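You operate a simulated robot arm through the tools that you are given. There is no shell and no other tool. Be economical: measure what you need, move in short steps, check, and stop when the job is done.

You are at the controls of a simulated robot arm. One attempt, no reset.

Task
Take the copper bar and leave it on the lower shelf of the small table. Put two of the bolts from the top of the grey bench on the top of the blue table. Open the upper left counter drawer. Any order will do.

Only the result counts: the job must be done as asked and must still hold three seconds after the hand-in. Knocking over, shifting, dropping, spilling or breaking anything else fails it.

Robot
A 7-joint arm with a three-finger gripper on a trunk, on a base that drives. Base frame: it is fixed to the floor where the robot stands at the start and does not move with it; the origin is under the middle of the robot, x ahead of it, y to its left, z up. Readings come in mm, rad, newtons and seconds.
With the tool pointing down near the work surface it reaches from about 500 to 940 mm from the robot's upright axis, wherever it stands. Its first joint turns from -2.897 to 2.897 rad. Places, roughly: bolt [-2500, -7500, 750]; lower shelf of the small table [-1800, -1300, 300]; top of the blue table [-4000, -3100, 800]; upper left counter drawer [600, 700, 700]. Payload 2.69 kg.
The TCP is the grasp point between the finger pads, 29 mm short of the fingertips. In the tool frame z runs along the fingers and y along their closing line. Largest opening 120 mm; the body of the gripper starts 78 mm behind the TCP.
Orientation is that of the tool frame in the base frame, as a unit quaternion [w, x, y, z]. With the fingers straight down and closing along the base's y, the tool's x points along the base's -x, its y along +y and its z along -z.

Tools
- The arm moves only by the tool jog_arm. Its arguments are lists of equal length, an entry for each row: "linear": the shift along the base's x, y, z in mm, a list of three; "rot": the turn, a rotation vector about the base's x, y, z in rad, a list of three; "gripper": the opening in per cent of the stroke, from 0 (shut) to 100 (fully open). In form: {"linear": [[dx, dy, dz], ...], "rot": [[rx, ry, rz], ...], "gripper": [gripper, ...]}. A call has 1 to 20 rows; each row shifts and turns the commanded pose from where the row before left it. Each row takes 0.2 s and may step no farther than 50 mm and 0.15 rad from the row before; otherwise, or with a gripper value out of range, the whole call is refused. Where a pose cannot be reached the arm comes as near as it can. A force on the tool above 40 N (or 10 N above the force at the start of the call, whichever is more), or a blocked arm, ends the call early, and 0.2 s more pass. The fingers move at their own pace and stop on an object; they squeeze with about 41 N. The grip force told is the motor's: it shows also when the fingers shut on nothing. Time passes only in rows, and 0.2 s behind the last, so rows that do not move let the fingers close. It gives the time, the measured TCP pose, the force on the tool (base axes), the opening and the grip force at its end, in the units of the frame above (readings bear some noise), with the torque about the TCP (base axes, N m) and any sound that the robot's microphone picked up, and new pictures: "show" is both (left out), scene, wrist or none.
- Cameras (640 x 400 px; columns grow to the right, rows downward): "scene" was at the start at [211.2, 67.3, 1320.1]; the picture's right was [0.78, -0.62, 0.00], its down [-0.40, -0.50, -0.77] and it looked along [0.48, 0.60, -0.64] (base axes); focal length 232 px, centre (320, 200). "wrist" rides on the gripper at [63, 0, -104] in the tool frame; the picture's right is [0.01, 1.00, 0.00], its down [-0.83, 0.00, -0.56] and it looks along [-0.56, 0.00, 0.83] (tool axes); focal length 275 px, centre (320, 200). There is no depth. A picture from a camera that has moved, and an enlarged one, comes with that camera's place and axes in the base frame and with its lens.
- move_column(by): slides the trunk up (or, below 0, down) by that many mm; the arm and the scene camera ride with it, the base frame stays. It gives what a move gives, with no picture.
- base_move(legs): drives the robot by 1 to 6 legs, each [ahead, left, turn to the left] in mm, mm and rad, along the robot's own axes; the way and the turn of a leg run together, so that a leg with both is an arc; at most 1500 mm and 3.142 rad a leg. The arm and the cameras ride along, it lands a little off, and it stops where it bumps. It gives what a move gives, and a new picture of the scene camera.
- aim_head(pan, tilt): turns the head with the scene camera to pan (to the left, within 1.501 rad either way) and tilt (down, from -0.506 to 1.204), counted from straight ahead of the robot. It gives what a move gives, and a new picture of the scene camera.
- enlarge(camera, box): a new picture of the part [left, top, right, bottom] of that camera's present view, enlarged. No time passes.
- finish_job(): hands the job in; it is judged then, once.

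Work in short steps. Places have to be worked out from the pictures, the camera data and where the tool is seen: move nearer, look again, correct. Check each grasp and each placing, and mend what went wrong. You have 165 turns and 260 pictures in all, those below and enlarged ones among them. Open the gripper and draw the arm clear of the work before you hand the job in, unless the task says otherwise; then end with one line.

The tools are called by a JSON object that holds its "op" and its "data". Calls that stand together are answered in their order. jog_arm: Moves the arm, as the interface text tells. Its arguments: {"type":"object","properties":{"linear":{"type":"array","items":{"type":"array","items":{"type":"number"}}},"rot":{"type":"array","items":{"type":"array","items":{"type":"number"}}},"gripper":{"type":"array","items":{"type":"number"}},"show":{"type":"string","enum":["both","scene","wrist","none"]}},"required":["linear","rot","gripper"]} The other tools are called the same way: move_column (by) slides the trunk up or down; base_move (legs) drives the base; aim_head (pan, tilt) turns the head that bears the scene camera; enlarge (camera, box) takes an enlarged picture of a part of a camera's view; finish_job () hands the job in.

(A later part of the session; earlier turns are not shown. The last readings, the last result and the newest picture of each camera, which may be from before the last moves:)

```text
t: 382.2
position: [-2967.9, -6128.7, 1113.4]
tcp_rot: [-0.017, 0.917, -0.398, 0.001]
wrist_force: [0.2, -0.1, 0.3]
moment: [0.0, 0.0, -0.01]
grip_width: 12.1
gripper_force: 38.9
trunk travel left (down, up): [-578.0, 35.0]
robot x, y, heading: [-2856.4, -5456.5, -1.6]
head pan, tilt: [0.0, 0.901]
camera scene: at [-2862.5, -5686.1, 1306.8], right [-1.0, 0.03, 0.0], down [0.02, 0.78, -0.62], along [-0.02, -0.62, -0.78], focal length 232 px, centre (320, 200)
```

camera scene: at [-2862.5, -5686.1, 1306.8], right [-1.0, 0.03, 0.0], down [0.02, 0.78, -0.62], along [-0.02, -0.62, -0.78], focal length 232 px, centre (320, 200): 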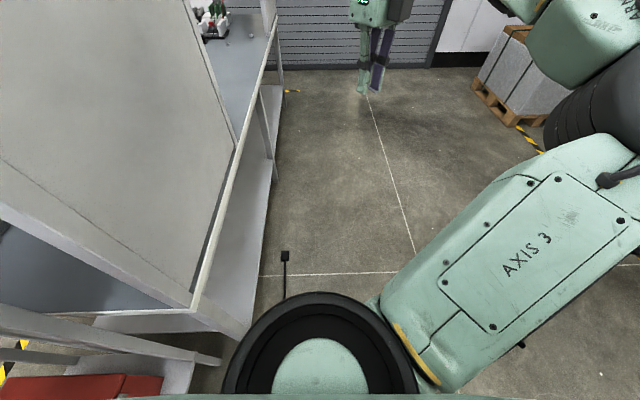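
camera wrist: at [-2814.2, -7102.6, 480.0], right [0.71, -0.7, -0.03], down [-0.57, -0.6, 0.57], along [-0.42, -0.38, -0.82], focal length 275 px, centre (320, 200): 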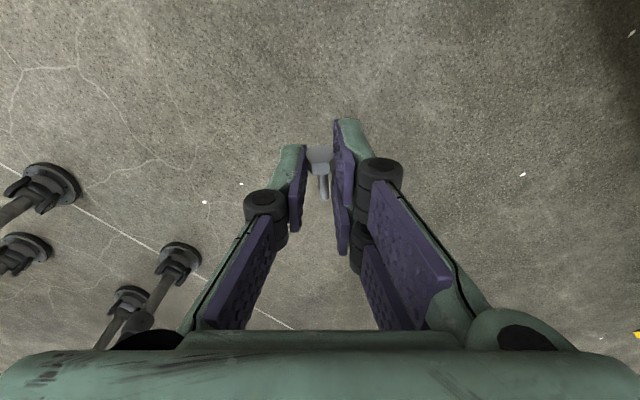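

Grip 12.1 mm, still 39 N. Heading corrected, I reverse north through the gap.

{"op": "base_move", "data": {"legs": [[0, 0, 0.03], [-1500, 0, 0], [-600, 0, 0]]}}

```text
t: 386.9
position: [-2919.9, -5374.6, 1113.3]
tcp_rot: [-0.017, 0.928, -0.372, -0.001]
wrist_force: [1.0, -0.5, 0.0]
moment: [0.05, 0.03, -0.02]
grip_width: 12.7
gripper_force: 39.1
trunk travel left (down, up): [-578.0, 35.0]
robot x, y, heading: [-2849.8, -4695.4, -1.544]
head pan, tilt: [0.0, 0.901]
stopped in leg 2: the robot was blocked; the commanded pose is now the measured one
camera scene: at [-2840.4, -4926.7, 1306.6], right [-1.0, -0.03, 0.0], down [-0.02, 0.78, -0.62], along [0.02, -0.62, -0.78], focal length 232 px, centre (320, 200)
```

scene: 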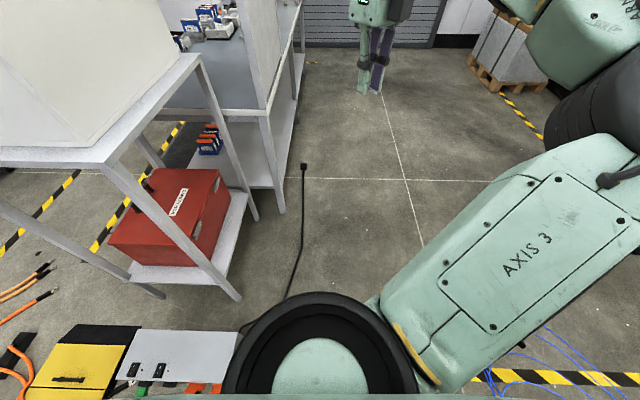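

Blocked, likely the rear touching the cart side. I go forward slightly, shift left 30 mm and straighten, then reverse again.

{"op": "base_move", "data": {"legs": [[60, 0, 0], [0, 30, -0.03], [-700, 0, 0]]}}

{"op": "aim_head", "data": {"pan": -1.3, "tilt": 0.6}}

```text
t: 391.8
position: [-2910.8, -4729.6, 1113.6]
tcp_rot: [-0.016, 0.921, -0.39, 0.001]
wrist_force: [0.5, 0.1, -0.3]
moment: [0.02, 0.0, -0.02]
grip_width: 12.6
gripper_force: 38.9
trunk travel left (down, up): [-578.0, 35.0]
robot x, y, heading: [-2812.6, -4058.2, -1.583]
head pan, tilt: [0.0, 0.901]
camera scene: at [-2812.9, -4285.6, 1306.9], right [-1.0, 0.01, 0.0], down [0.01, 0.78, -0.62], along [-0.01, -0.62, -0.78], focal length 232 px, centre (320, 200)
```

scene: 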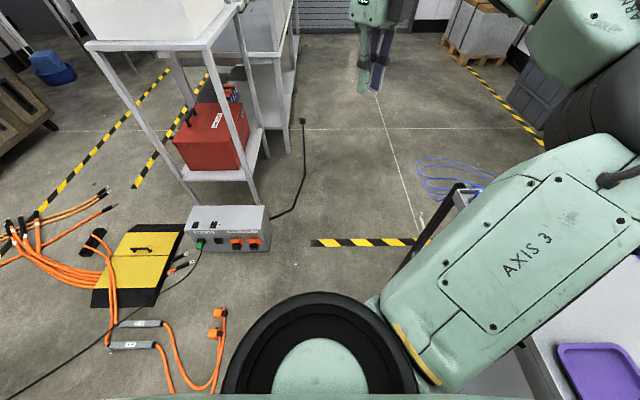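

```text
t: 393.3
position: [-2909.9, -4730.9, 1112.6]
tcp_rot: [-0.017, 0.921, -0.389, 0.0]
wrist_force: [-0.6, 0.1, 1.0]
moment: [0.0, -0.03, 0.02]
grip_width: 12.7
gripper_force: 39.7
trunk travel left (down, up): [-578.0, 35.0]
robot x, y, heading: [-2807.9, -4056.3, -1.582]
head pan, tilt: [-1.3, 0.6]
camera scene: at [-2897.4, -4233.0, 1331.6], right [-0.26, 0.97, 0.0], down [0.55, 0.14, -0.82], along [-0.8, -0.21, -0.57], focal length 232 px, centre (320, 200)
```

scene: 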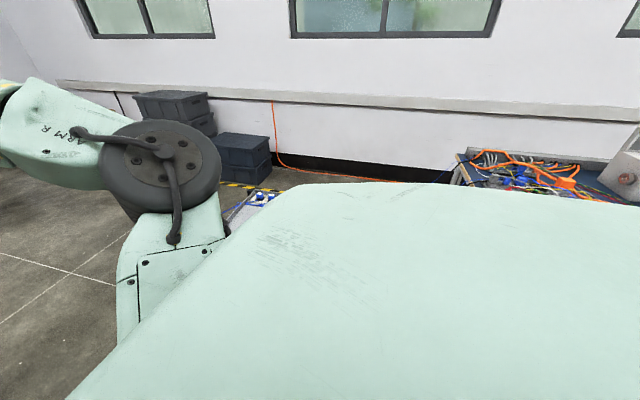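

Through. I reverse another 650 mm and turn to face the blue table (west).

{"op": "base_move", "data": {"legs": [[-700, 0, 0], [0, 0, -1.56]]}}

{"op": "aim_head", "data": {"pan": 0.1, "tilt": 0.6}}

{"op": "enlarge", "data": {"camera": "scene", "box": [180, 80, 460, 255]}}

```text
t: 401.0
position: [-3482.6, -3279.8, 1113.4]
tcp_rot: [0.012, -0.391, 0.92, -0.012]
wrist_force: [0.9, -0.6, 0.0]
moment: [0.02, 0.02, -0.02]
grip_width: 12.8
gripper_force: 39.3
trunk travel left (down, up): [-578.0, 35.0]
robot x, y, heading: [-2807.0, -3354.2, -3.119]
head pan, tilt: [-1.3, 0.6]
camera scene: at [-2984.0, -3271.5, 1331.6], right [0.96, 0.29, 0.0], down [0.16, -0.54, -0.83], along [-0.24, 0.79, -0.56], focal length 232 px, centre (320, 200)
```

scene: 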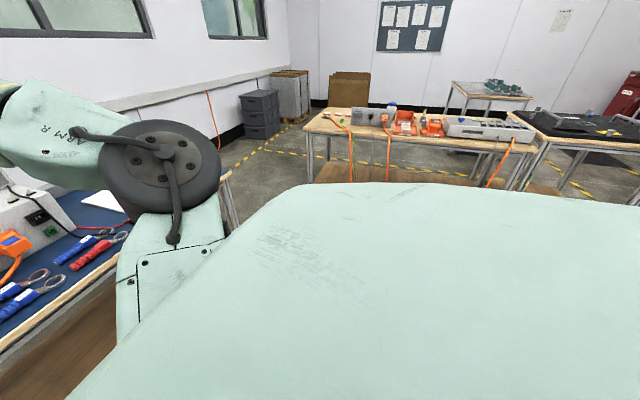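

```text
t: 402.5
position: [-3483.2, -3279.7, 1112.3]
tcp_rot: [0.012, -0.391, 0.92, -0.012]
wrist_force: [0.2, -0.7, 0.1]
moment: [-0.03, -0.02, -0.01]
grip_width: 12.4
gripper_force: 39.1
trunk travel left (down, up): [-578.0, 35.0]
robot x, y, heading: [-2807.6, -3353.6, -3.119]
head pan, tilt: [0.099, 0.6]
camera scene: at [-3046.1, -3366.9, 1331.6], right [-0.12, 0.99, 0.0], down [0.56, 0.07, -0.83], along [-0.82, -0.1, -0.56], focal length 232 px, centre (320, 200)
```

scene: 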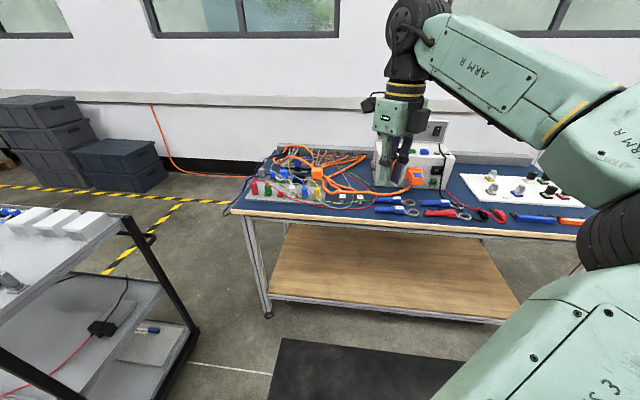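

```text
2.29 times, centred on (320, 168) of scene
camera zoom: at [-3046.1, -3366.9, 1331.6], right [-0.12, 0.99, 0.0], down [0.56, 0.07, -0.83], along [-0.82, -0.1, -0.56], focal length 530 px, centre (320, 274)
```

zoom: 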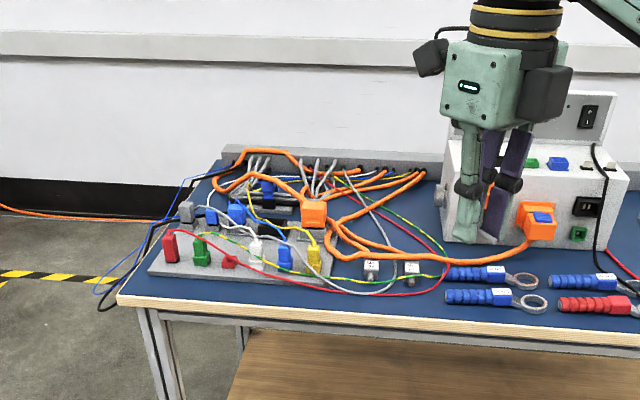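

A free strip about 80 mm deep lies along the table's front edge, y −3400..−3260, x −3790..−3710. I line the hand up with (−3742,−3370) and lower the trunk.

{"op": "base_move", "data": {"legs": [[0, 90, -0.022], [250, 0, 0]]}}

{"op": "move_column", "data": {"by": -180}}

{"op": "jog_arm", "data": {"linear": [[0, 0, 0]], "rot": [[0, 0, 0]], "gripper": [0], "show": "both"}}

```text
t: 405.3
position: [-3732.4, -3350.6, 1113.2]
tcp_rot: [0.011, -0.38, 0.925, -0.012]
wrist_force: [0.2, -0.4, -0.4]
moment: [0.0, -0.04, -0.04]
grip_width: 12.5
gripper_force: 39.5
trunk travel left (down, up): [-578.0, 35.0]
robot x, y, heading: [-3052.7, -3442.5, 3.139]
head pan, tilt: [0.099, 0.6]
camera scene: at [-3297.9, -3448.7, 1331.4], right [-0.1, 1.0, 0.0], down [0.56, 0.05, -0.82], along [-0.82, -0.08, -0.57], focal length 232 px, centre (320, 200)
```

scene: 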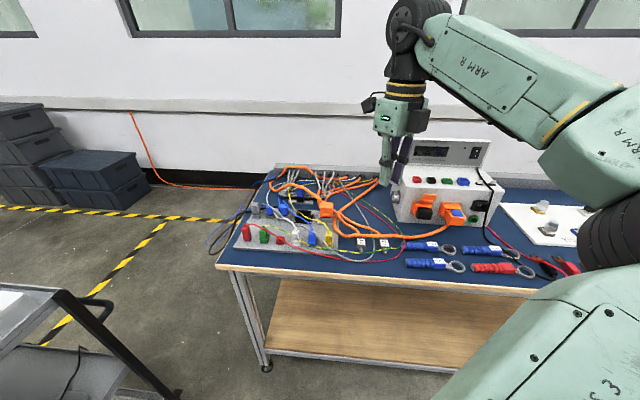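

```text
t: 407.3
position: [-3732.2, -3350.3, 934.5]
tcp_rot: [0.011, -0.379, 0.925, -0.012]
wrist_force: [0.2, -0.6, 0.0]
moment: [0.01, -0.04, 0.0]
grip_width: 12.6
gripper_force: 39.3
trunk travel left (down, up): [-398.0, 215.0]
robot x, y, heading: [-3059.0, -3441.2, 3.141]
head pan, tilt: [0.099, 0.6]
```

```text
t: 407.7
position: [-3731.5, -3349.6, 932.8]
tcp_rot: [0.012, -0.379, 0.925, -0.012]
wrist_force: [-0.7, 0.0, -0.7]
moment: [-0.01, -0.04, -0.03]
grip_width: 12.8
gripper_force: 39.6
trunk travel left (down, up): [-398.0, 215.0]
robot x, y, heading: [-3056.2, -3442.7, 3.139]
head pan, tilt: [0.099, 0.6]
camera scene: at [-3297.3, -3448.7, 1151.6], right [-0.1, 1.0, 0.0], down [0.56, 0.05, -0.83], along [-0.82, -0.08, -0.56], focal length 232 px, centre (320, 200)
camera wrist: at [-3780.0, -3392.7, 1036.1], right [-0.7, 0.71, -0.03], down [0.57, 0.59, 0.57], along [0.42, 0.38, -0.82], focal length 275 px, centre (320, 200)
```

scene: 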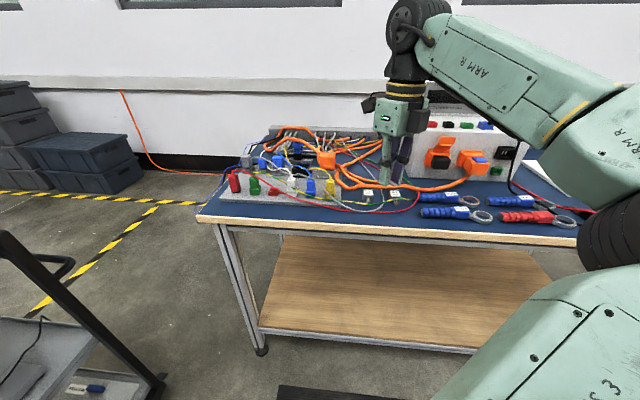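
wrist: 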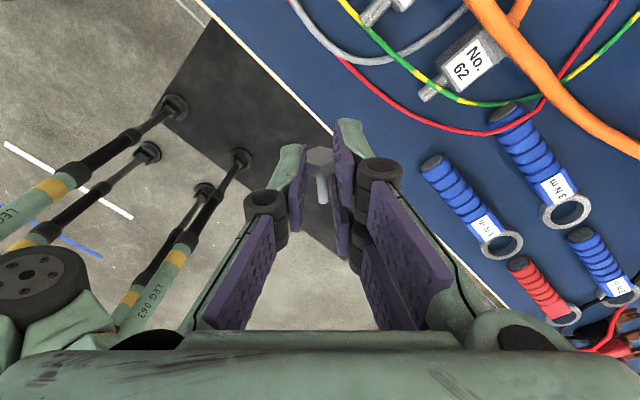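

The point below the TCP is only ~12 mm inside the edge (edge x≈−3719). A clear spot is about (−3743,−3300), between the edge and the plier handle. I move over it and down to z 860.

{"op": "jog_arm", "data": {"linear": [[-6, 25, -10], [-6, 25, -20], [0, 0, -25], [0, 0, -18]], "rot": [[0, 0, 0], [0, 0, 0], [0, 0, 0], [0, 0, 0]], "gripper": [0, 0, 0, 0], "show": "both"}}

{"op": "enlarge", "data": {"camera": "scene", "box": [340, 120, 500, 245]}}

```text
t: 408.7
position: [-3743.0, -3300.5, 861.2]
tcp_rot: [0.011, -0.379, 0.925, -0.013]
wrist_force: [-0.6, -0.8, 0.3]
moment: [0.01, 0.0, -0.04]
grip_width: 12.6
gripper_force: 39.1
trunk travel left (down, up): [-398.0, 215.0]
robot x, y, heading: [-3057.0, -3441.6, 3.135]
head pan, tilt: [0.099, 0.6]
camera scene: at [-3297.3, -3448.8, 1151.6], right [-0.1, 1.0, 0.0], down [0.56, 0.05, -0.83], along [-0.82, -0.08, -0.56], focal length 232 px, centre (320, 200)
camera wrist: at [-3791.4, -3342.2, 963.5], right [-0.7, 0.71, -0.03], down [0.57, 0.59, 0.56], along [0.42, 0.38, -0.82], focal length 275 px, centre (320, 200)
```

scene: 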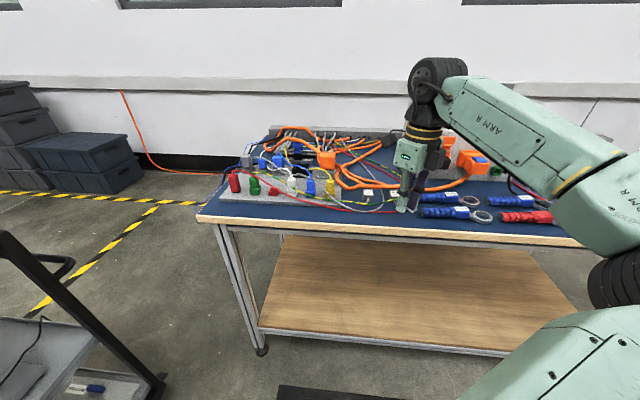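
wrist: 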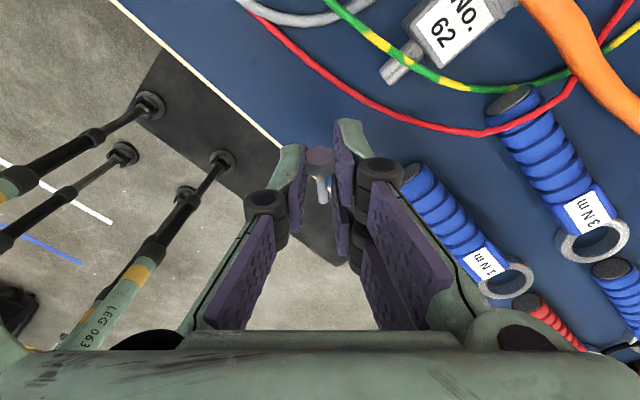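

```text
3.20 times, centred on (420, 182) of scene
camera zoom: at [-3297.3, -3448.8, 1151.6], right [-0.1, 1.0, 0.0], down [0.56, 0.05, -0.83], along [-0.82, -0.08, -0.56], focal length 742 px, centre (0, 256)
```

zoom: 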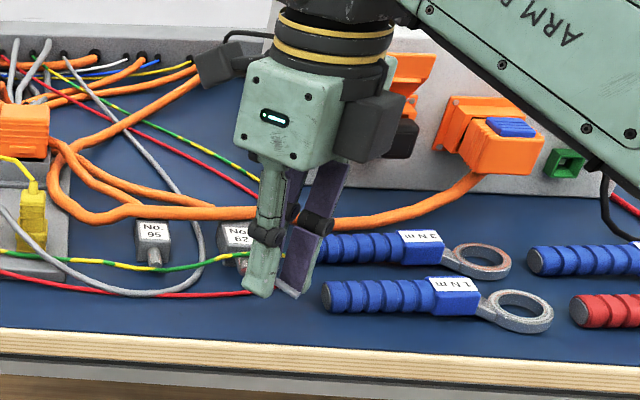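

I shift 6 mm inward and descend in small steps until the bolt meets the table.

{"op": "jog_arm", "data": {"linear": [[-6, 4, -10], [0, 0, -6], [0, 0, -4], [0, 0, -3], [0, 0, -3], [0, 0, 0]], "rot": [[0, 0, 0], [0, 0, 0], [0, 0, 0], [0, 0, 0], [0, 0, 0], [0, 0, 0]], "gripper": [0, 0, 0, 0, 0, 0], "show": "wrist"}}

```text
t: 410.1
position: [-3749.8, -3296.9, 835.1]
tcp_rot: [0.01, -0.379, 0.925, -0.012]
wrist_force: [0.3, -0.2, 0.0]
moment: [-0.01, -0.05, 0.03]
grip_width: 12.4
gripper_force: 38.6
trunk travel left (down, up): [-398.0, 215.0]
robot x, y, heading: [-3055.4, -3440.7, 3.141]
head pan, tilt: [0.099, 0.6]
camera wrist: at [-3798.3, -3338.8, 937.5], right [-0.7, 0.71, -0.03], down [0.57, 0.59, 0.56], along [0.42, 0.38, -0.82], focal length 275 px, centre (320, 200)
```

wrist: 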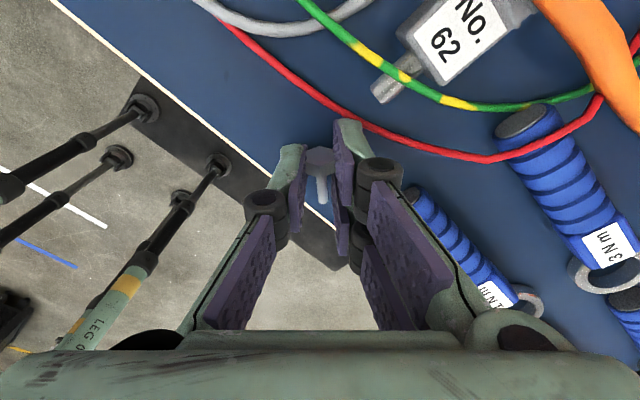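

{"op": "jog_arm", "data": {"linear": [[0, 0, -2], [0, 0, -2], [0, 0, -2], [0, 0, -2], [0, 0, 0]], "rot": [[0, 0, 0], [0, 0, 0], [0, 0, 0], [0, 0, 0], [0, 0, 0]], "gripper": [0, 0, 0, 0, 0], "show": "none"}}

{"op": "jog_arm", "data": {"linear": [[0, 0, -2], [0, 0, -1.5], [0, 0, 0]], "rot": [[0, 0, 0], [0, 0, 0], [0, 0, 0]], "gripper": [0, 0, 0], "show": "wrist"}}

```text
t: 411.3
position: [-3748.6, -3296.9, 827.9]
tcp_rot: [0.01, -0.379, 0.925, -0.012]
wrist_force: [-2.6, 0.0, 11.0]
moment: [-0.03, 0.27, 0.0]
grip_width: 12.4
gripper_force: 39.4
trunk travel left (down, up): [-398.0, 215.0]
robot x, y, heading: [-3053.8, -3440.8, 3.136]
head pan, tilt: [0.099, 0.6]
```

```text
t: 412.1
position: [-3749.7, -3296.6, 827.6]
tcp_rot: [0.008, -0.379, 0.925, -0.011]
wrist_force: [-5.7, -0.1, 39.1]
moment: [0.02, 0.69, -0.01]
grip_width: 12.4
gripper_force: 39.6
trunk travel left (down, up): [-398.0, 215.0]
robot x, y, heading: [-3058.7, -3440.4, 3.135]
head pan, tilt: [0.099, 0.6]
camera wrist: at [-3796.6, -3339.1, 930.8], right [-0.71, 0.71, -0.03], down [0.58, 0.59, 0.56], along [0.41, 0.38, -0.83], focal length 275 px, centre (320, 200)
```

wrist: 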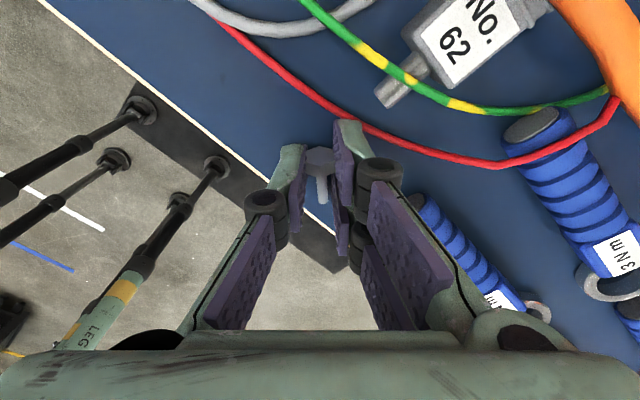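

Contact with the table. I ease up 3 mm, open slightly, and lift off.

{"op": "jog_arm", "data": {"linear": [[0, 0, 3], [0, 0, 0], [0, 0, 0], [0, 0, 3], [0, 0, 12], [0, 0, 25], [0, 0, 30]], "rot": [[0, 0, 0], [0, 0, 0], [0, 0, 0], [0, 0, 0], [0, 0, 0], [0, 0, 0], [0, 0, 0]], "gripper": [0, 15, 18, 18, 18, 18, 18], "show": "wrist"}}

```text
t: 413.7
position: [-3749.8, -3294.8, 898.2]
tcp_rot: [0.011, -0.38, 0.925, -0.013]
wrist_force: [-0.6, -0.5, -0.2]
moment: [-0.04, -0.02, -0.04]
grip_width: 21.4
gripper_force: 0.1
trunk travel left (down, up): [-398.0, 215.0]
robot x, y, heading: [-3058.1, -3442.2, 3.136]
head pan, tilt: [0.099, 0.6]
camera wrist: at [-3798.0, -3337.8, 999.8], right [-0.71, 0.71, -0.03], down [0.57, 0.59, 0.57], along [0.42, 0.38, -0.82], focal length 275 px, centre (320, 200)
```

wrist: 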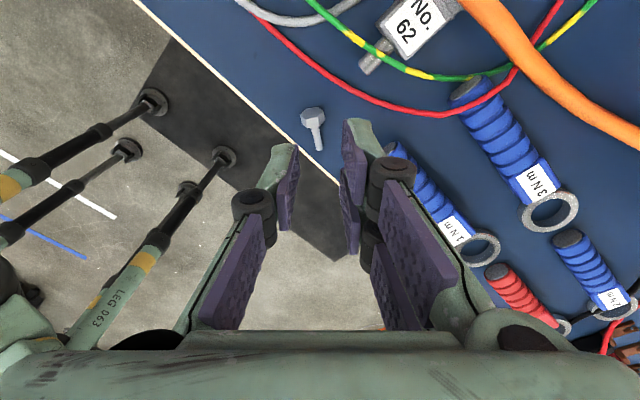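

First bolt placed on the blue table. Now for the second: raise, back off, turn south.

{"op": "move_column", "data": {"by": 210}}

{"op": "base_move", "data": {"legs": [[-220, 0, 0], [0, 0, 1.575]]}}

```text
t: 416.0
position: [-3749.9, -3296.0, 1107.0]
tcp_rot: [0.012, -0.379, 0.925, -0.012]
wrist_force: [-0.1, -0.8, 0.0]
moment: [0.0, 0.02, -0.01]
grip_width: 21.6
gripper_force: 0.1
trunk travel left (down, up): [-608.0, 5.0]
robot x, y, heading: [-3056.6, -3440.6, 3.139]
head pan, tilt: [0.099, 0.6]
```

```text
t: 421.5
position: [-2992.5, -4133.7, 1106.6]
tcp_rot: [-0.016, 0.919, -0.393, 0.001]
wrist_force: [0.1, 0.0, 0.2]
moment: [0.02, 0.02, -0.04]
grip_width: 21.9
gripper_force: 0.0
trunk travel left (down, up): [-608.0, 5.0]
robot x, y, heading: [-2836.7, -3439.8, -1.59]
head pan, tilt: [0.099, 0.6]
camera scene: at [-2829.3, -3685.4, 1361.6], right [-1.0, -0.08, 0.0], down [-0.05, 0.56, -0.83], along [0.07, -0.82, -0.56], focal length 232 px, centre (320, 200)
```

scene: 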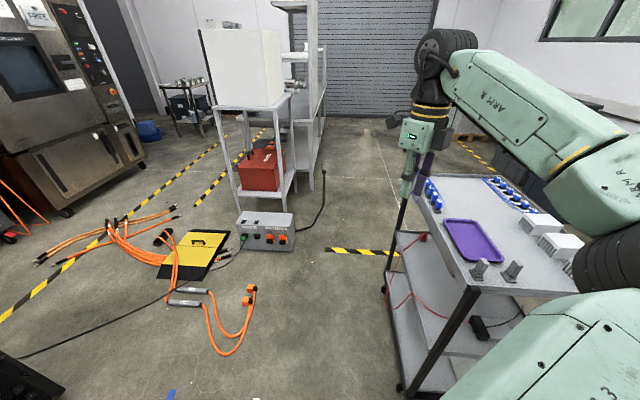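

The gap's centre line is x≈−2852. I correct heading and drive through.

{"op": "base_move", "data": {"legs": [[0, -15, 0.019], [1500, 0, 0], [540, 0, 0]]}}

```text
t: 432.2
position: [-2943.8, -6211.6, 1107.2]
tcp_rot: [-0.017, 0.928, -0.373, 0.0]
wrist_force: [-0.5, 0.5, -0.1]
moment: [0.0, 0.01, -0.02]
grip_width: 21.4
gripper_force: 0.0
trunk travel left (down, up): [-608.0, 5.0]
robot x, y, heading: [-2815.7, -5515.4, -1.55]
head pan, tilt: [0.099, 0.6]
camera scene: at [-2799.9, -5756.5, 1361.5], right [-0.99, -0.12, 0.0], down [-0.07, 0.56, -0.82], along [0.1, -0.82, -0.57], focal length 232 px, centre (320, 200)
```

scene: 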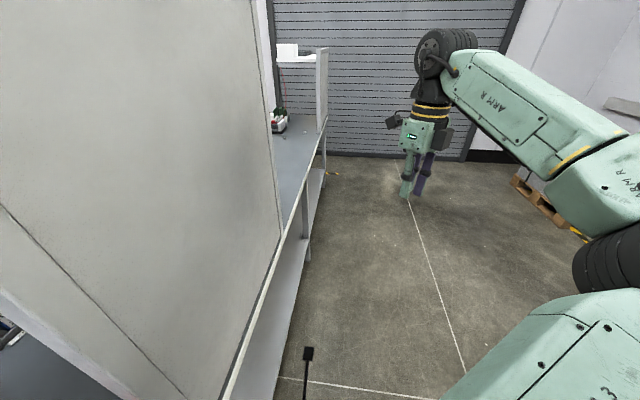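

{"op": "base_move", "data": {"legs": [[0, -605, 0], [760, 0, 0], [0, 0, 1.55], [0, -780, 0], [320, 0, 0]]}}

{"op": "aim_head", "data": {"pan": -0.2, "tilt": 0.75}}

{"op": "move_column", "data": {"by": -210}}

```text
t: 452.7
position: [-2414.6, -7246.5, 1107.5]
tcp_rot: [-0.012, 0.931, 0.364, -0.012]
wrist_force: [0.9, -0.2, 0.0]
moment: [0.01, 0.0, -0.01]
grip_width: 21.5
gripper_force: 0.1
trunk travel left (down, up): [-608.0, 5.0]
robot x, y, heading: [-3104.5, -7077.3, -0.039]
head pan, tilt: [0.099, 0.6]
camera scene: at [-2857.4, -7076.9, 1361.5], right [0.06, -1.0, 0.0], down [-0.56, -0.04, -0.82], along [0.82, 0.05, -0.57], focal length 232 px, centre (320, 200)
```

scene: 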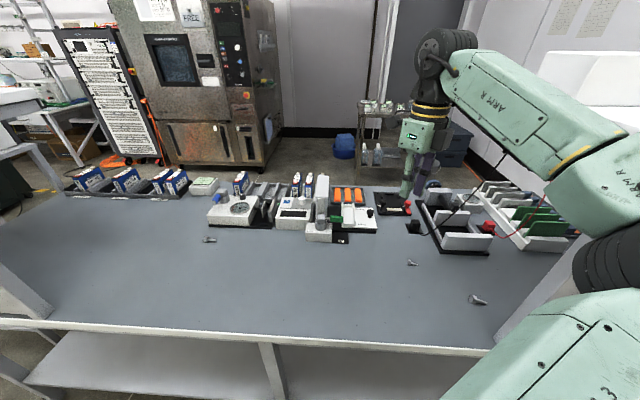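

```text
t: 453.5
position: [-2414.8, -7246.6, 1107.5]
tcp_rot: [-0.013, 0.931, 0.364, -0.012]
wrist_force: [-0.2, -0.3, 0.4]
moment: [-0.05, 0.03, 0.0]
grip_width: 21.9
gripper_force: 0.0
trunk travel left (down, up): [-608.0, 5.0]
robot x, y, heading: [-3103.3, -7076.0, -0.039]
head pan, tilt: [-0.201, 0.75]
camera scene: at [-2865.6, -7101.8, 1348.8], right [-0.24, -0.97, 0.0], down [-0.66, 0.16, -0.73], along [0.71, -0.17, -0.68], focal length 232 px, centre (320, 200)
```

scene: 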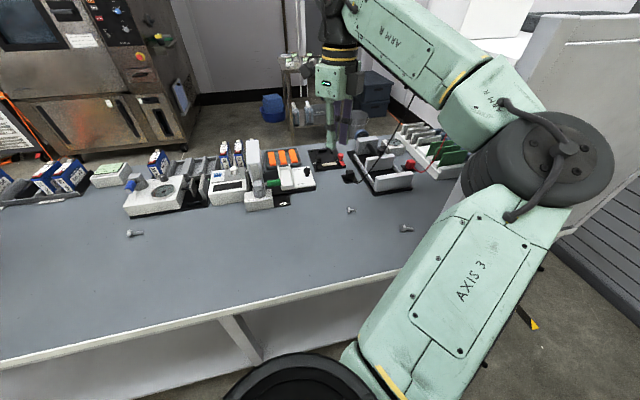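

```text
t: 455.8
position: [-2416.6, -7245.5, 897.0]
tcp_rot: [-0.012, 0.931, 0.364, -0.012]
wrist_force: [1.2, 0.6, -0.5]
moment: [0.01, 0.02, -0.01]
grip_width: 21.4
gripper_force: 0.0
trunk travel left (down, up): [-398.0, 215.0]
robot x, y, heading: [-3106.4, -7072.5, -0.036]
head pan, tilt: [-0.201, 0.75]
```

C is at about (−2356,−7332). I move the hand above it and look.

{"op": "jog_arm", "data": {"linear": [[30, -43, 0], [31, -43, 0]], "rot": [[0, 0, 0], [0, 0, 0]], "gripper": [40, 40], "show": "wrist"}}

```text
refused: row 1 steps farther than a row can; nothing moved
```

{"op": "jog_arm", "data": {"linear": [[20, -29, 0], [20, -29, 0], [21, -28, 0]], "rot": [[0, 0, 0], [0, 0, 0], [0, 0, 0]], "gripper": [40, 40, 40], "show": "wrist"}}

{"op": "enlarge", "data": {"camera": "wrist", "box": [270, 90, 370, 152]}}

```text
t: 456.6
position: [-2354.1, -7332.8, 896.2]
tcp_rot: [-0.013, 0.931, 0.364, -0.01]
wrist_force: [0.5, 0.4, 0.2]
moment: [0.0, -0.05, 0.01]
grip_width: 48.2
gripper_force: 0.1
trunk travel left (down, up): [-398.0, 215.0]
robot x, y, heading: [-3105.0, -7077.1, -0.035]
head pan, tilt: [-0.201, 0.75]
camera wrist: at [-2305.3, -7290.1, 999.4], right [0.68, -0.73, -0.03], down [-0.59, -0.58, 0.56], along [-0.43, -0.37, -0.82], focal length 275 px, centre (320, 200)
```

wrist: 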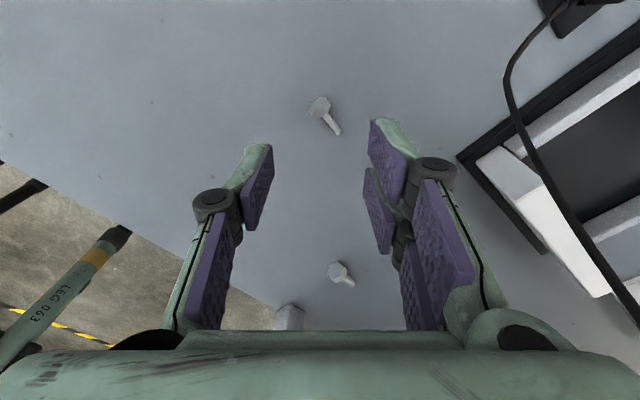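

```text
6.40 times, centred on (320, 121) of wrist
camera zoom: at [-2305.3, -7290.1, 999.4], right [0.68, -0.73, -0.03], down [-0.59, -0.58, 0.56], along [-0.43, -0.37, -0.82], focal length 1762 px, centre (320, 706)
```

zoom: 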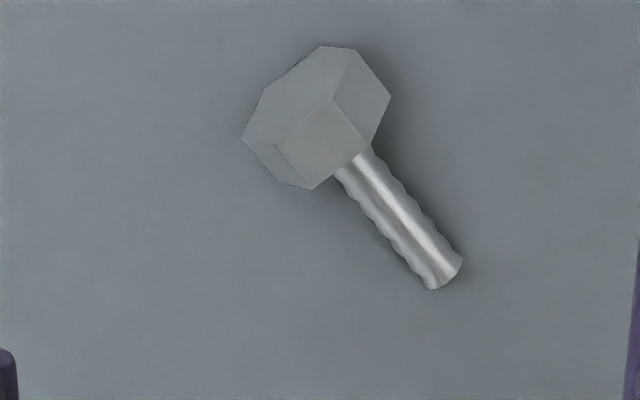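

The axis points nearly −y; I yaw +0.65 rad, centre, and descend to z≈814.

{"op": "jog_arm", "data": {"linear": [[0, 1, -10], [0, 1, -10], [0, 1, -15], [0, 0, -15], [0, 0, -15], [0, 0, -10], [0, 0, -6], [0, 0, 0]], "rot": [[0, 0, 0.13], [0, 0, 0.13], [0, 0, 0.13], [0, 0, 0.13], [0, 0, 0.13], [0, 0, 0], [0, 0, 0], [0, 0, 0]], "gripper": [35, 35, 35, 30, 30, 30, 30, 30], "show": "wrist"}}

```text
t: 458.4
position: [-2354.2, -7330.2, 815.1]
tcp_rot: [-0.008, 0.766, 0.643, -0.015]
wrist_force: [-0.7, -0.2, -0.6]
moment: [-0.02, -0.02, -0.01]
grip_width: 36.1
gripper_force: 0.1
trunk travel left (down, up): [-398.0, 215.0]
robot x, y, heading: [-3100.5, -7079.5, -0.04]
head pan, tilt: [-0.201, 0.75]
camera wrist: at [-2340.6, -7267.0, 919.1], right [0.98, -0.17, -0.03], down [-0.12, -0.82, 0.57], along [-0.12, -0.55, -0.82], focal length 275 px, centre (320, 200)
```

wrist: 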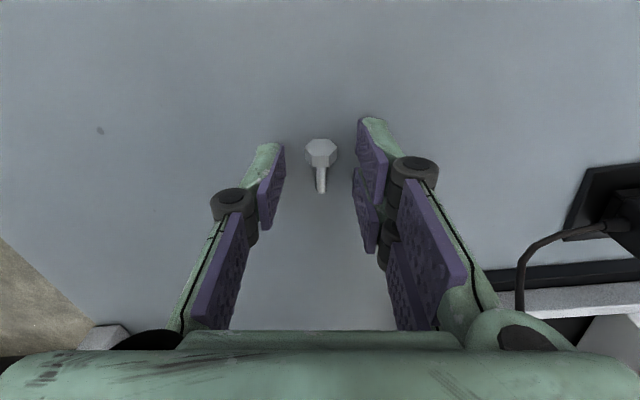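

Aligned like the successful floor grasp. Down 4.5 mm to z≈810.5 and close fully.

{"op": "jog_arm", "data": {"linear": [[0, 0, -2.5], [0, 0, -2], [0, 0, 0], [0, 0, 0], [0, 0, 0], [0, 0, 0], [0, 0, 0]], "rot": [[0, 0, 0], [0, 0, 0], [0, 0, 0], [0, 0, 0], [0, 0, 0], [0, 0, 0], [0, 0, 0]], "gripper": [30, 30, 30, 10, 0, 0, 0], "show": "wrist"}}

{"op": "enlarge", "data": {"camera": "wrist", "box": [260, 110, 380, 230]}}

```text
t: 460.0
position: [-2355.1, -7329.9, 810.6]
tcp_rot: [-0.008, 0.767, 0.642, -0.015]
wrist_force: [0.0, -0.5, 0.0]
moment: [0.01, 0.0, -0.02]
grip_width: 14.1
gripper_force: 40.5
trunk travel left (down, up): [-398.0, 215.0]
robot x, y, heading: [-3103.1, -7078.5, -0.036]
head pan, tilt: [-0.201, 0.75]
camera wrist: at [-2340.6, -7266.8, 914.1], right [0.98, -0.17, -0.03], down [-0.12, -0.82, 0.57], along [-0.12, -0.55, -0.82], focal length 275 px, centre (320, 200)
```

wrist: 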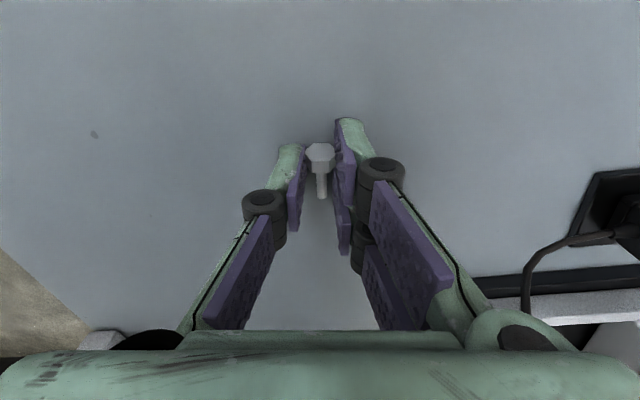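

```text
3.33 times, centred on (320, 170) of wrist
camera zoom: at [-2340.6, -7266.8, 914.1], right [0.98, -0.17, -0.03], down [-0.12, -0.82, 0.57], along [-0.12, -0.55, -0.82], focal length 918 px, centre (320, 300)
```

zoom: 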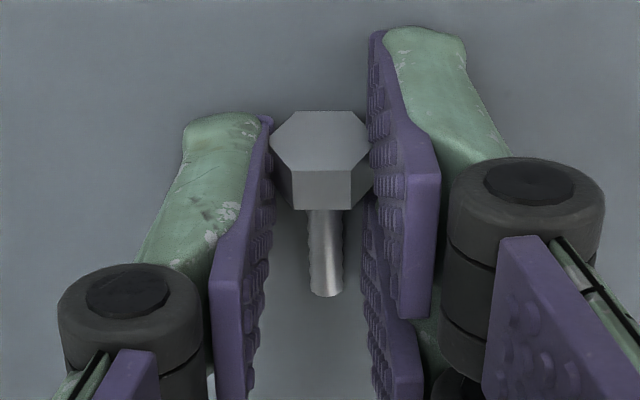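

Good full-head grip (14.1 mm, 40 N). I lift straight, raise the trunk, then back off to x≈−3420 and check the grip.

{"op": "jog_arm", "data": {"linear": [[0, 0, 10], [0, 0, 25], [0, 0, 35], [-10, 25, 30], [-20, 30, 0], [-20, 30, 0]], "rot": [[0, 0, 0], [0, 0, 0], [0, 0, 0], [0, 0, 0], [0, 0, 0], [0, 0, 0]], "gripper": [0, 0, 0, 0, 0, 0], "show": "none"}}

{"op": "move_column", "data": {"by": 200}}

{"op": "base_move", "data": {"legs": [[-330, 0, 0.037], [0, 650, 0], [0, 0, -1.571]]}}

```text
t: 461.4
position: [-2405.6, -7245.5, 910.2]
tcp_rot: [-0.009, 0.766, 0.642, -0.014]
wrist_force: [0.4, -0.4, -0.7]
moment: [-0.01, -0.02, 0.02]
grip_width: 13.5
gripper_force: 40.0
trunk travel left (down, up): [-398.0, 215.0]
robot x, y, heading: [-3105.3, -7076.6, -0.037]
head pan, tilt: [-0.201, 0.75]
```

```text
t: 463.5
position: [-2405.8, -7245.9, 1111.1]
tcp_rot: [-0.009, 0.766, 0.642, -0.015]
wrist_force: [0.1, 0.1, 0.3]
moment: [0.02, -0.04, -0.04]
grip_width: 13.5
gripper_force: 40.2
trunk travel left (down, up): [-598.0, 15.0]
robot x, y, heading: [-3103.1, -7074.2, -0.04]
head pan, tilt: [-0.201, 0.75]
```

```text
t: 474.6
position: [-3561.7, -7138.4, 1112.2]
tcp_rot: [-0.016, 0.998, -0.057, -0.006]
wrist_force: [-0.6, 0.1, 0.2]
moment: [0.0, 0.04, -0.01]
grip_width: 12.8
gripper_force: 39.0
trunk travel left (down, up): [-598.0, 15.0]
robot x, y, heading: [-3435.6, -6426.5, -1.548]
head pan, tilt: [-0.201, 0.75]
camera scene: at [-3444.4, -6667.5, 1338.7], right [-0.98, 0.18, 0.0], down [0.12, 0.67, -0.73], along [-0.13, -0.72, -0.68], focal length 232 px, centre (320, 200)
```

scene: 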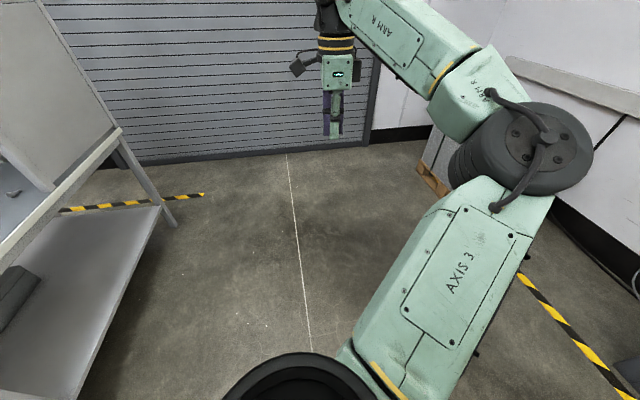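

Grip 12.8 mm. I reverse to y≈−5450 and strafe to the gap line.

{"op": "base_move", "data": {"legs": [[0, 0, -0.023], [-980, 0, 0], [0, 584, 0]]}}

```text
t: 484.7
position: [-2993.4, -6154.7, 1110.7]
tcp_rot: [-0.015, 0.998, -0.066, -0.005]
wrist_force: [0.0, -0.5, -0.3]
moment: [-0.01, -0.02, -0.01]
grip_width: 11.6
gripper_force: 38.5
trunk travel left (down, up): [-598.0, 15.0]
robot x, y, heading: [-2856.9, -5444.6, -1.559]
head pan, tilt: [-0.201, 0.75]
camera scene: at [-2869.0, -5684.7, 1338.7], right [-0.98, 0.19, 0.0], down [0.13, 0.67, -0.73], along [-0.14, -0.72, -0.68], focal length 232 px, centre (320, 200)
```

scene: 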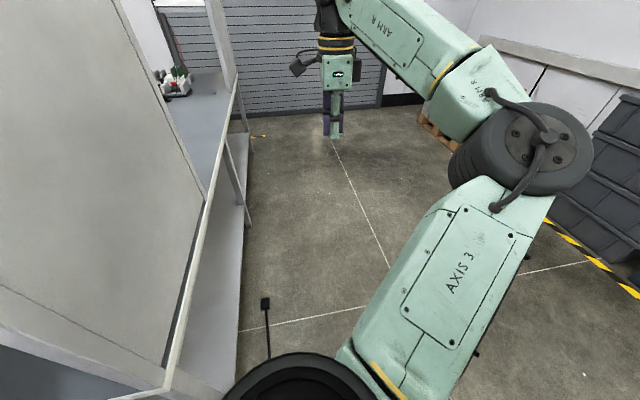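

The grip is narrowing; I look at the bolt in the fingers.

{"op": "enlarge", "data": {"camera": "wrist", "box": [260, 110, 380, 230]}}

```text
3.33 times, centred on (320, 170) of wrist
camera zoom: at [-2930.7, -6164.6, 1213.7], right [-0.13, -0.99, -0.03], down [-0.82, 0.09, 0.57], along [-0.56, 0.1, -0.82], focal length 918 px, centre (320, 300)
```

zoom: 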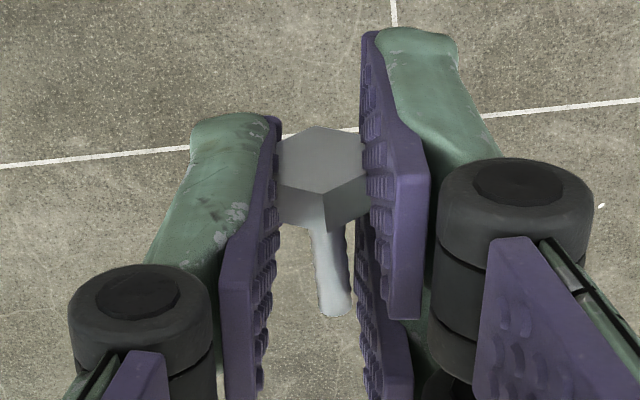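

The hex head is merely rotating toward its flats; still well between the pads. I proceed in reverse through the gap.

{"op": "base_move", "data": {"legs": [[0, 12, -0.014], [-1500, 0, 0], [-600, 0, 0]]}}

```text
t: 495.5
position: [-2976.0, -4043.8, 1111.0]
tcp_rot: [-0.016, 0.997, -0.071, -0.005]
wrist_force: [0.4, 0.5, 0.3]
moment: [0.01, 0.0, -0.02]
grip_width: 12.2
gripper_force: 39.0
trunk travel left (down, up): [-598.0, 15.0]
robot x, y, heading: [-2831.0, -3339.6, -1.573]
head pan, tilt: [-0.201, 0.75]
camera scene: at [-2847.1, -3575.1, 1338.8], right [-0.98, 0.2, 0.0], down [0.14, 0.67, -0.73], along [-0.15, -0.72, -0.68], focal length 232 px, centre (320, 200)
```

scene: 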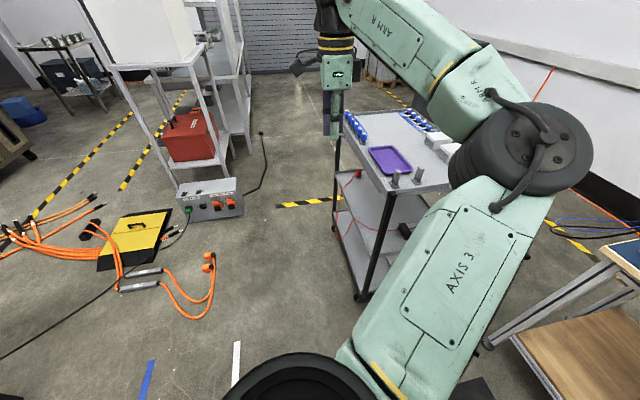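

Through, grip 12.2 mm. In front of the small board there's a cable-free strip, about (−3757,−3560). I turn west, strafe left and approach, rotating the tool so the fingers close along the edge.

{"op": "base_move", "data": {"legs": [[0, 0, -1.569], [0, 365, 0], [200, 0, 0]]}}

{"op": "jog_arm", "data": {"linear": [[0, 0, 0], [0, 0, 0], [0, 0, 0], [0, 0, 0], [0, 0, 0], [0, 0, 0], [0, 0, 0], [0, 0, 0], [0, 0, 0], [0, 0, 0], [0, 0, 0]], "rot": [[0, 0, -0.1428], [0, 0, -0.1428], [0, 0, -0.1428], [0, 0, -0.1428], [0, 0, -0.1428], [0, 0, -0.1428], [0, 0, -0.1428], [0, 0, -0.1428], [0, 0, -0.1428], [0, 0, -0.1428], [0, 0, -0.1428]], "gripper": [0, 0, 0, 0, 0, 0, 0, 0, 0, 0, 0], "show": "none"}}

{"op": "move_column", "data": {"by": -170}}

{"op": "aim_head", "data": {"pan": 0.0, "tilt": 0.65}}

{"op": "jog_arm", "data": {"linear": [[0, 0, 0]], "rot": [[0, 0, 0]], "gripper": [0], "show": "wrist"}}

```text
t: 504.0
position: [-3738.0, -3541.8, 1110.7]
tcp_rot: [0.015, -0.649, 0.76, -0.009]
wrist_force: [0.3, 0.1, 0.8]
moment: [-0.02, 0.01, -0.01]
grip_width: 11.9
gripper_force: 38.0
trunk travel left (down, up): [-598.0, 15.0]
robot x, y, heading: [-3034.5, -3696.2, 3.123]
head pan, tilt: [-0.201, 0.75]
camera scene: at [-3272.1, -3675.3, 1338.5], right [0.22, 0.98, 0.0], down [0.67, -0.15, -0.73], along [-0.71, 0.16, -0.68], focal length 232 px, centre (320, 200)
```

scene: 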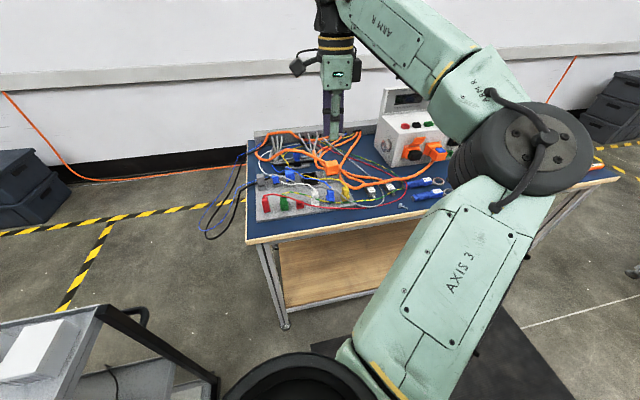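

```text
t: 506.4
position: [-3738.6, -3541.3, 1110.3]
tcp_rot: [0.005, 0.08, 0.997, -0.016]
wrist_force: [0.0, -0.5, 0.3]
moment: [0.01, -0.01, 0.01]
grip_width: 11.9
gripper_force: 39.1
trunk travel left (down, up): [-598.0, 15.0]
robot x, y, heading: [-3035.0, -3697.4, 3.125]
head pan, tilt: [-0.201, 0.75]
```

```text
t: 508.4
position: [-3738.4, -3541.6, 940.6]
tcp_rot: [0.005, 0.079, 0.997, -0.016]
wrist_force: [-0.2, 0.0, -0.8]
moment: [-0.03, 0.01, -0.01]
grip_width: 11.9
gripper_force: 39.2
trunk travel left (down, up): [-428.0, 185.0]
robot x, y, heading: [-3039.0, -3699.3, 3.123]
head pan, tilt: [-0.201, 0.75]
```

```text
t: 509.1
position: [-3739.3, -3540.8, 940.6]
tcp_rot: [0.006, 0.079, 0.997, -0.016]
wrist_force: [-0.4, -0.4, 0.0]
moment: [-0.02, 0.05, 0.02]
grip_width: 12.4
gripper_force: 38.9
trunk travel left (down, up): [-428.0, 185.0]
robot x, y, heading: [-3035.6, -3699.9, 3.12]
head pan, tilt: [0.0, 0.649]
camera scene: at [-3277.2, -3691.7, 1177.3], right [0.02, 1.0, 0.0], down [0.6, -0.01, -0.8], along [-0.8, 0.02, -0.6], focal length 232 px, centre (320, 200)
```

scene: 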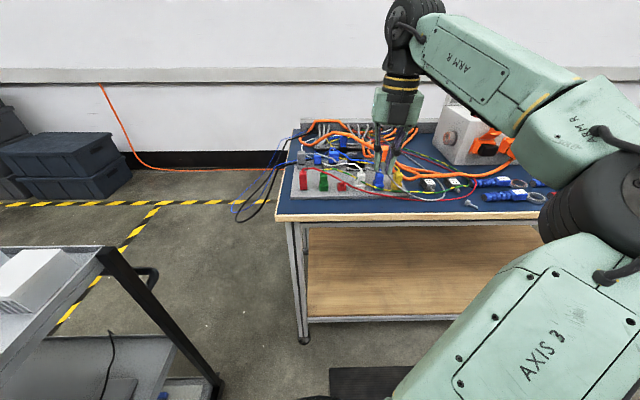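

```text
t: 509.5
position: [-3737.9, -3543.1, 940.7]
tcp_rot: [0.004, 0.079, 0.997, -0.016]
wrist_force: [0.1, 0.2, -0.5]
moment: [-0.02, -0.02, 0.01]
grip_width: 12.4
gripper_force: 38.6
trunk travel left (down, up): [-428.0, 185.0]
robot x, y, heading: [-3039.7, -3698.8, 3.122]
head pan, tilt: [0.0, 0.649]
camera wrist: at [-3802.5, -3528.4, 1043.5], right [0.15, 0.99, -0.03], down [0.82, -0.11, 0.57], along [0.56, -0.11, -0.82], focal length 275 px, centre (320, 200)
```

wrist: 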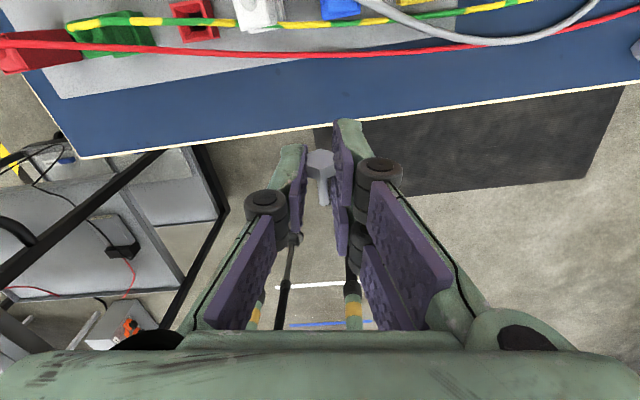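

The free strip here is x −3774..−3717. I target TCP (−3755,−3544) so the whole bolt lies mid-strip, and descend.

{"op": "jog_arm", "data": {"linear": [[-9, 0, -20], [-8, 0, -25], [0, 0, -25], [0, 0, -20], [0, 0, -8], [0, 0, -4], [0, 0, 0]], "rot": [[0, 0, 0], [0, 0, 0], [0, 0, 0], [0, 0, 0], [0, 0, 0], [0, 0, 0], [0, 0, 0]], "gripper": [0, 0, 0, 0, 0, 0, 0], "show": "wrist"}}

```text
t: 511.1
position: [-3756.0, -3541.7, 839.7]
tcp_rot: [0.003, 0.078, 0.997, -0.016]
wrist_force: [-0.9, 2.2, 14.2]
moment: [0.3, 0.34, -0.04]
grip_width: 11.9
gripper_force: 38.6
trunk travel left (down, up): [-428.0, 185.0]
robot x, y, heading: [-3039.3, -3697.8, 3.125]
head pan, tilt: [0.0, 0.649]
camera wrist: at [-3819.4, -3528.0, 942.8], right [0.15, 0.99, -0.03], down [0.82, -0.11, 0.56], along [0.55, -0.11, -0.83], focal length 275 px, centre (320, 200)
```

wrist: 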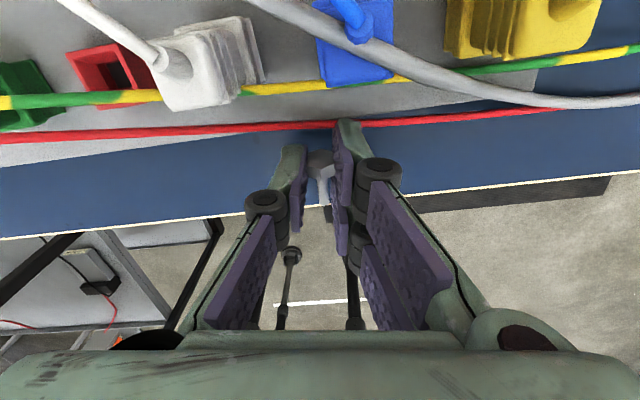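

Contact 12 mm early: either the fingertip meets the red cable or the bolt is pitched. I lift, shift 7 mm away from the cable, and look closer.

{"op": "jog_arm", "data": {"linear": [[0, 0, 5], [7, 0, 0], [0, 0, 0]], "rot": [[0, 0, 0], [0, 0, 0], [0, 0, 0]], "gripper": [0, 0, 0], "show": "none"}}

{"op": "enlarge", "data": {"camera": "wrist", "box": [240, 90, 400, 250]}}

{"op": "enlarge", "data": {"camera": "scene", "box": [350, 140, 450, 220]}}

```text
t: 511.9
position: [-3749.8, -3541.6, 844.0]
tcp_rot: [0.005, 0.079, 0.997, -0.016]
wrist_force: [0.4, -0.1, 0.1]
moment: [0.0, 0.01, 0.04]
grip_width: 12.5
gripper_force: 39.8
trunk travel left (down, up): [-428.0, 185.0]
robot x, y, heading: [-3032.9, -3694.7, 3.126]
head pan, tilt: [0.0, 0.649]
```

```text
2.50 times, centred on (320, 170) of wrist
camera zoom: at [-3812.3, -3528.1, 946.6], right [0.15, 0.99, -0.03], down [0.82, -0.11, 0.57], along [0.56, -0.11, -0.82], focal length 688 px, centre (320, 275)
```

zoom: 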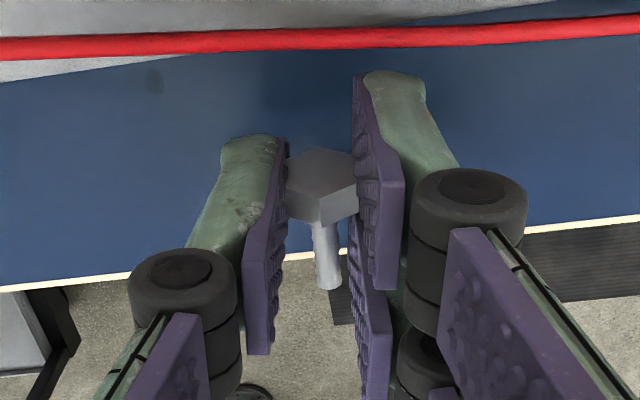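

```text
5.00 times, centred on (400, 180) of scene
camera zoom: at [-3277.2, -3691.8, 1177.3], right [0.02, 1.0, 0.0], down [0.6, -0.01, -0.8], along [-0.8, 0.01, -0.6], focal length 1159 px, centre (-80, 300)
```

zoom: 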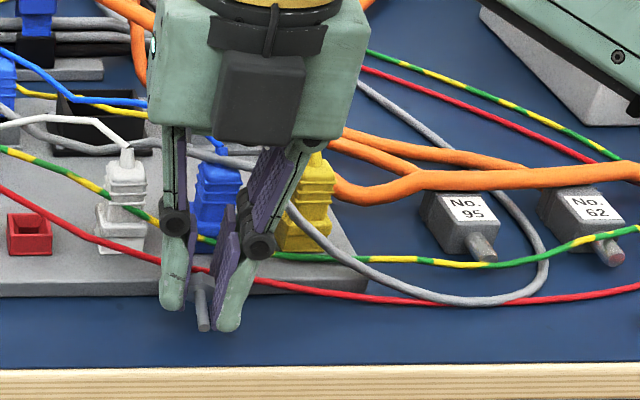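

Now clear of the cable. I descend in small steps again.

{"op": "jog_arm", "data": {"linear": [[-2, 0, -4], [0, 0, -3], [0, 0, -2], [0, 0, -2], [0, 0, 0]], "rot": [[0, 0, 0], [0, 0, 0], [0, 0, 0], [0, 0, 0], [0, 0, 0]], "gripper": [0, 0, 0, 0, 0], "show": "none"}}

{"op": "jog_arm", "data": {"linear": [[0, 0, -2], [0, 0, -1.5], [0, 0, 0]], "rot": [[0, 0, 0], [0, 0, 0], [0, 0, 0]], "gripper": [0, 0, 0], "show": "none"}}

```text
t: 513.1
position: [-3750.8, -3541.2, 831.7]
tcp_rot: [0.005, 0.079, 0.997, -0.016]
wrist_force: [-0.5, 0.6, 0.4]
moment: [-0.02, -0.01, 0.0]
grip_width: 12.1
gripper_force: 38.6
trunk travel left (down, up): [-428.0, 185.0]
robot x, y, heading: [-3033.8, -3699.5, 3.123]
head pan, tilt: [0.0, 0.649]
```

```text
t: 513.9
position: [-3750.3, -3542.1, 828.7]
tcp_rot: [0.005, 0.079, 0.997, -0.016]
wrist_force: [0.6, -0.6, -0.5]
moment: [-0.03, -0.02, -0.01]
grip_width: 12.0
gripper_force: 38.7
trunk travel left (down, up): [-428.0, 185.0]
robot x, y, heading: [-3040.4, -3696.9, 3.118]
head pan, tilt: [0.0, 0.649]
```

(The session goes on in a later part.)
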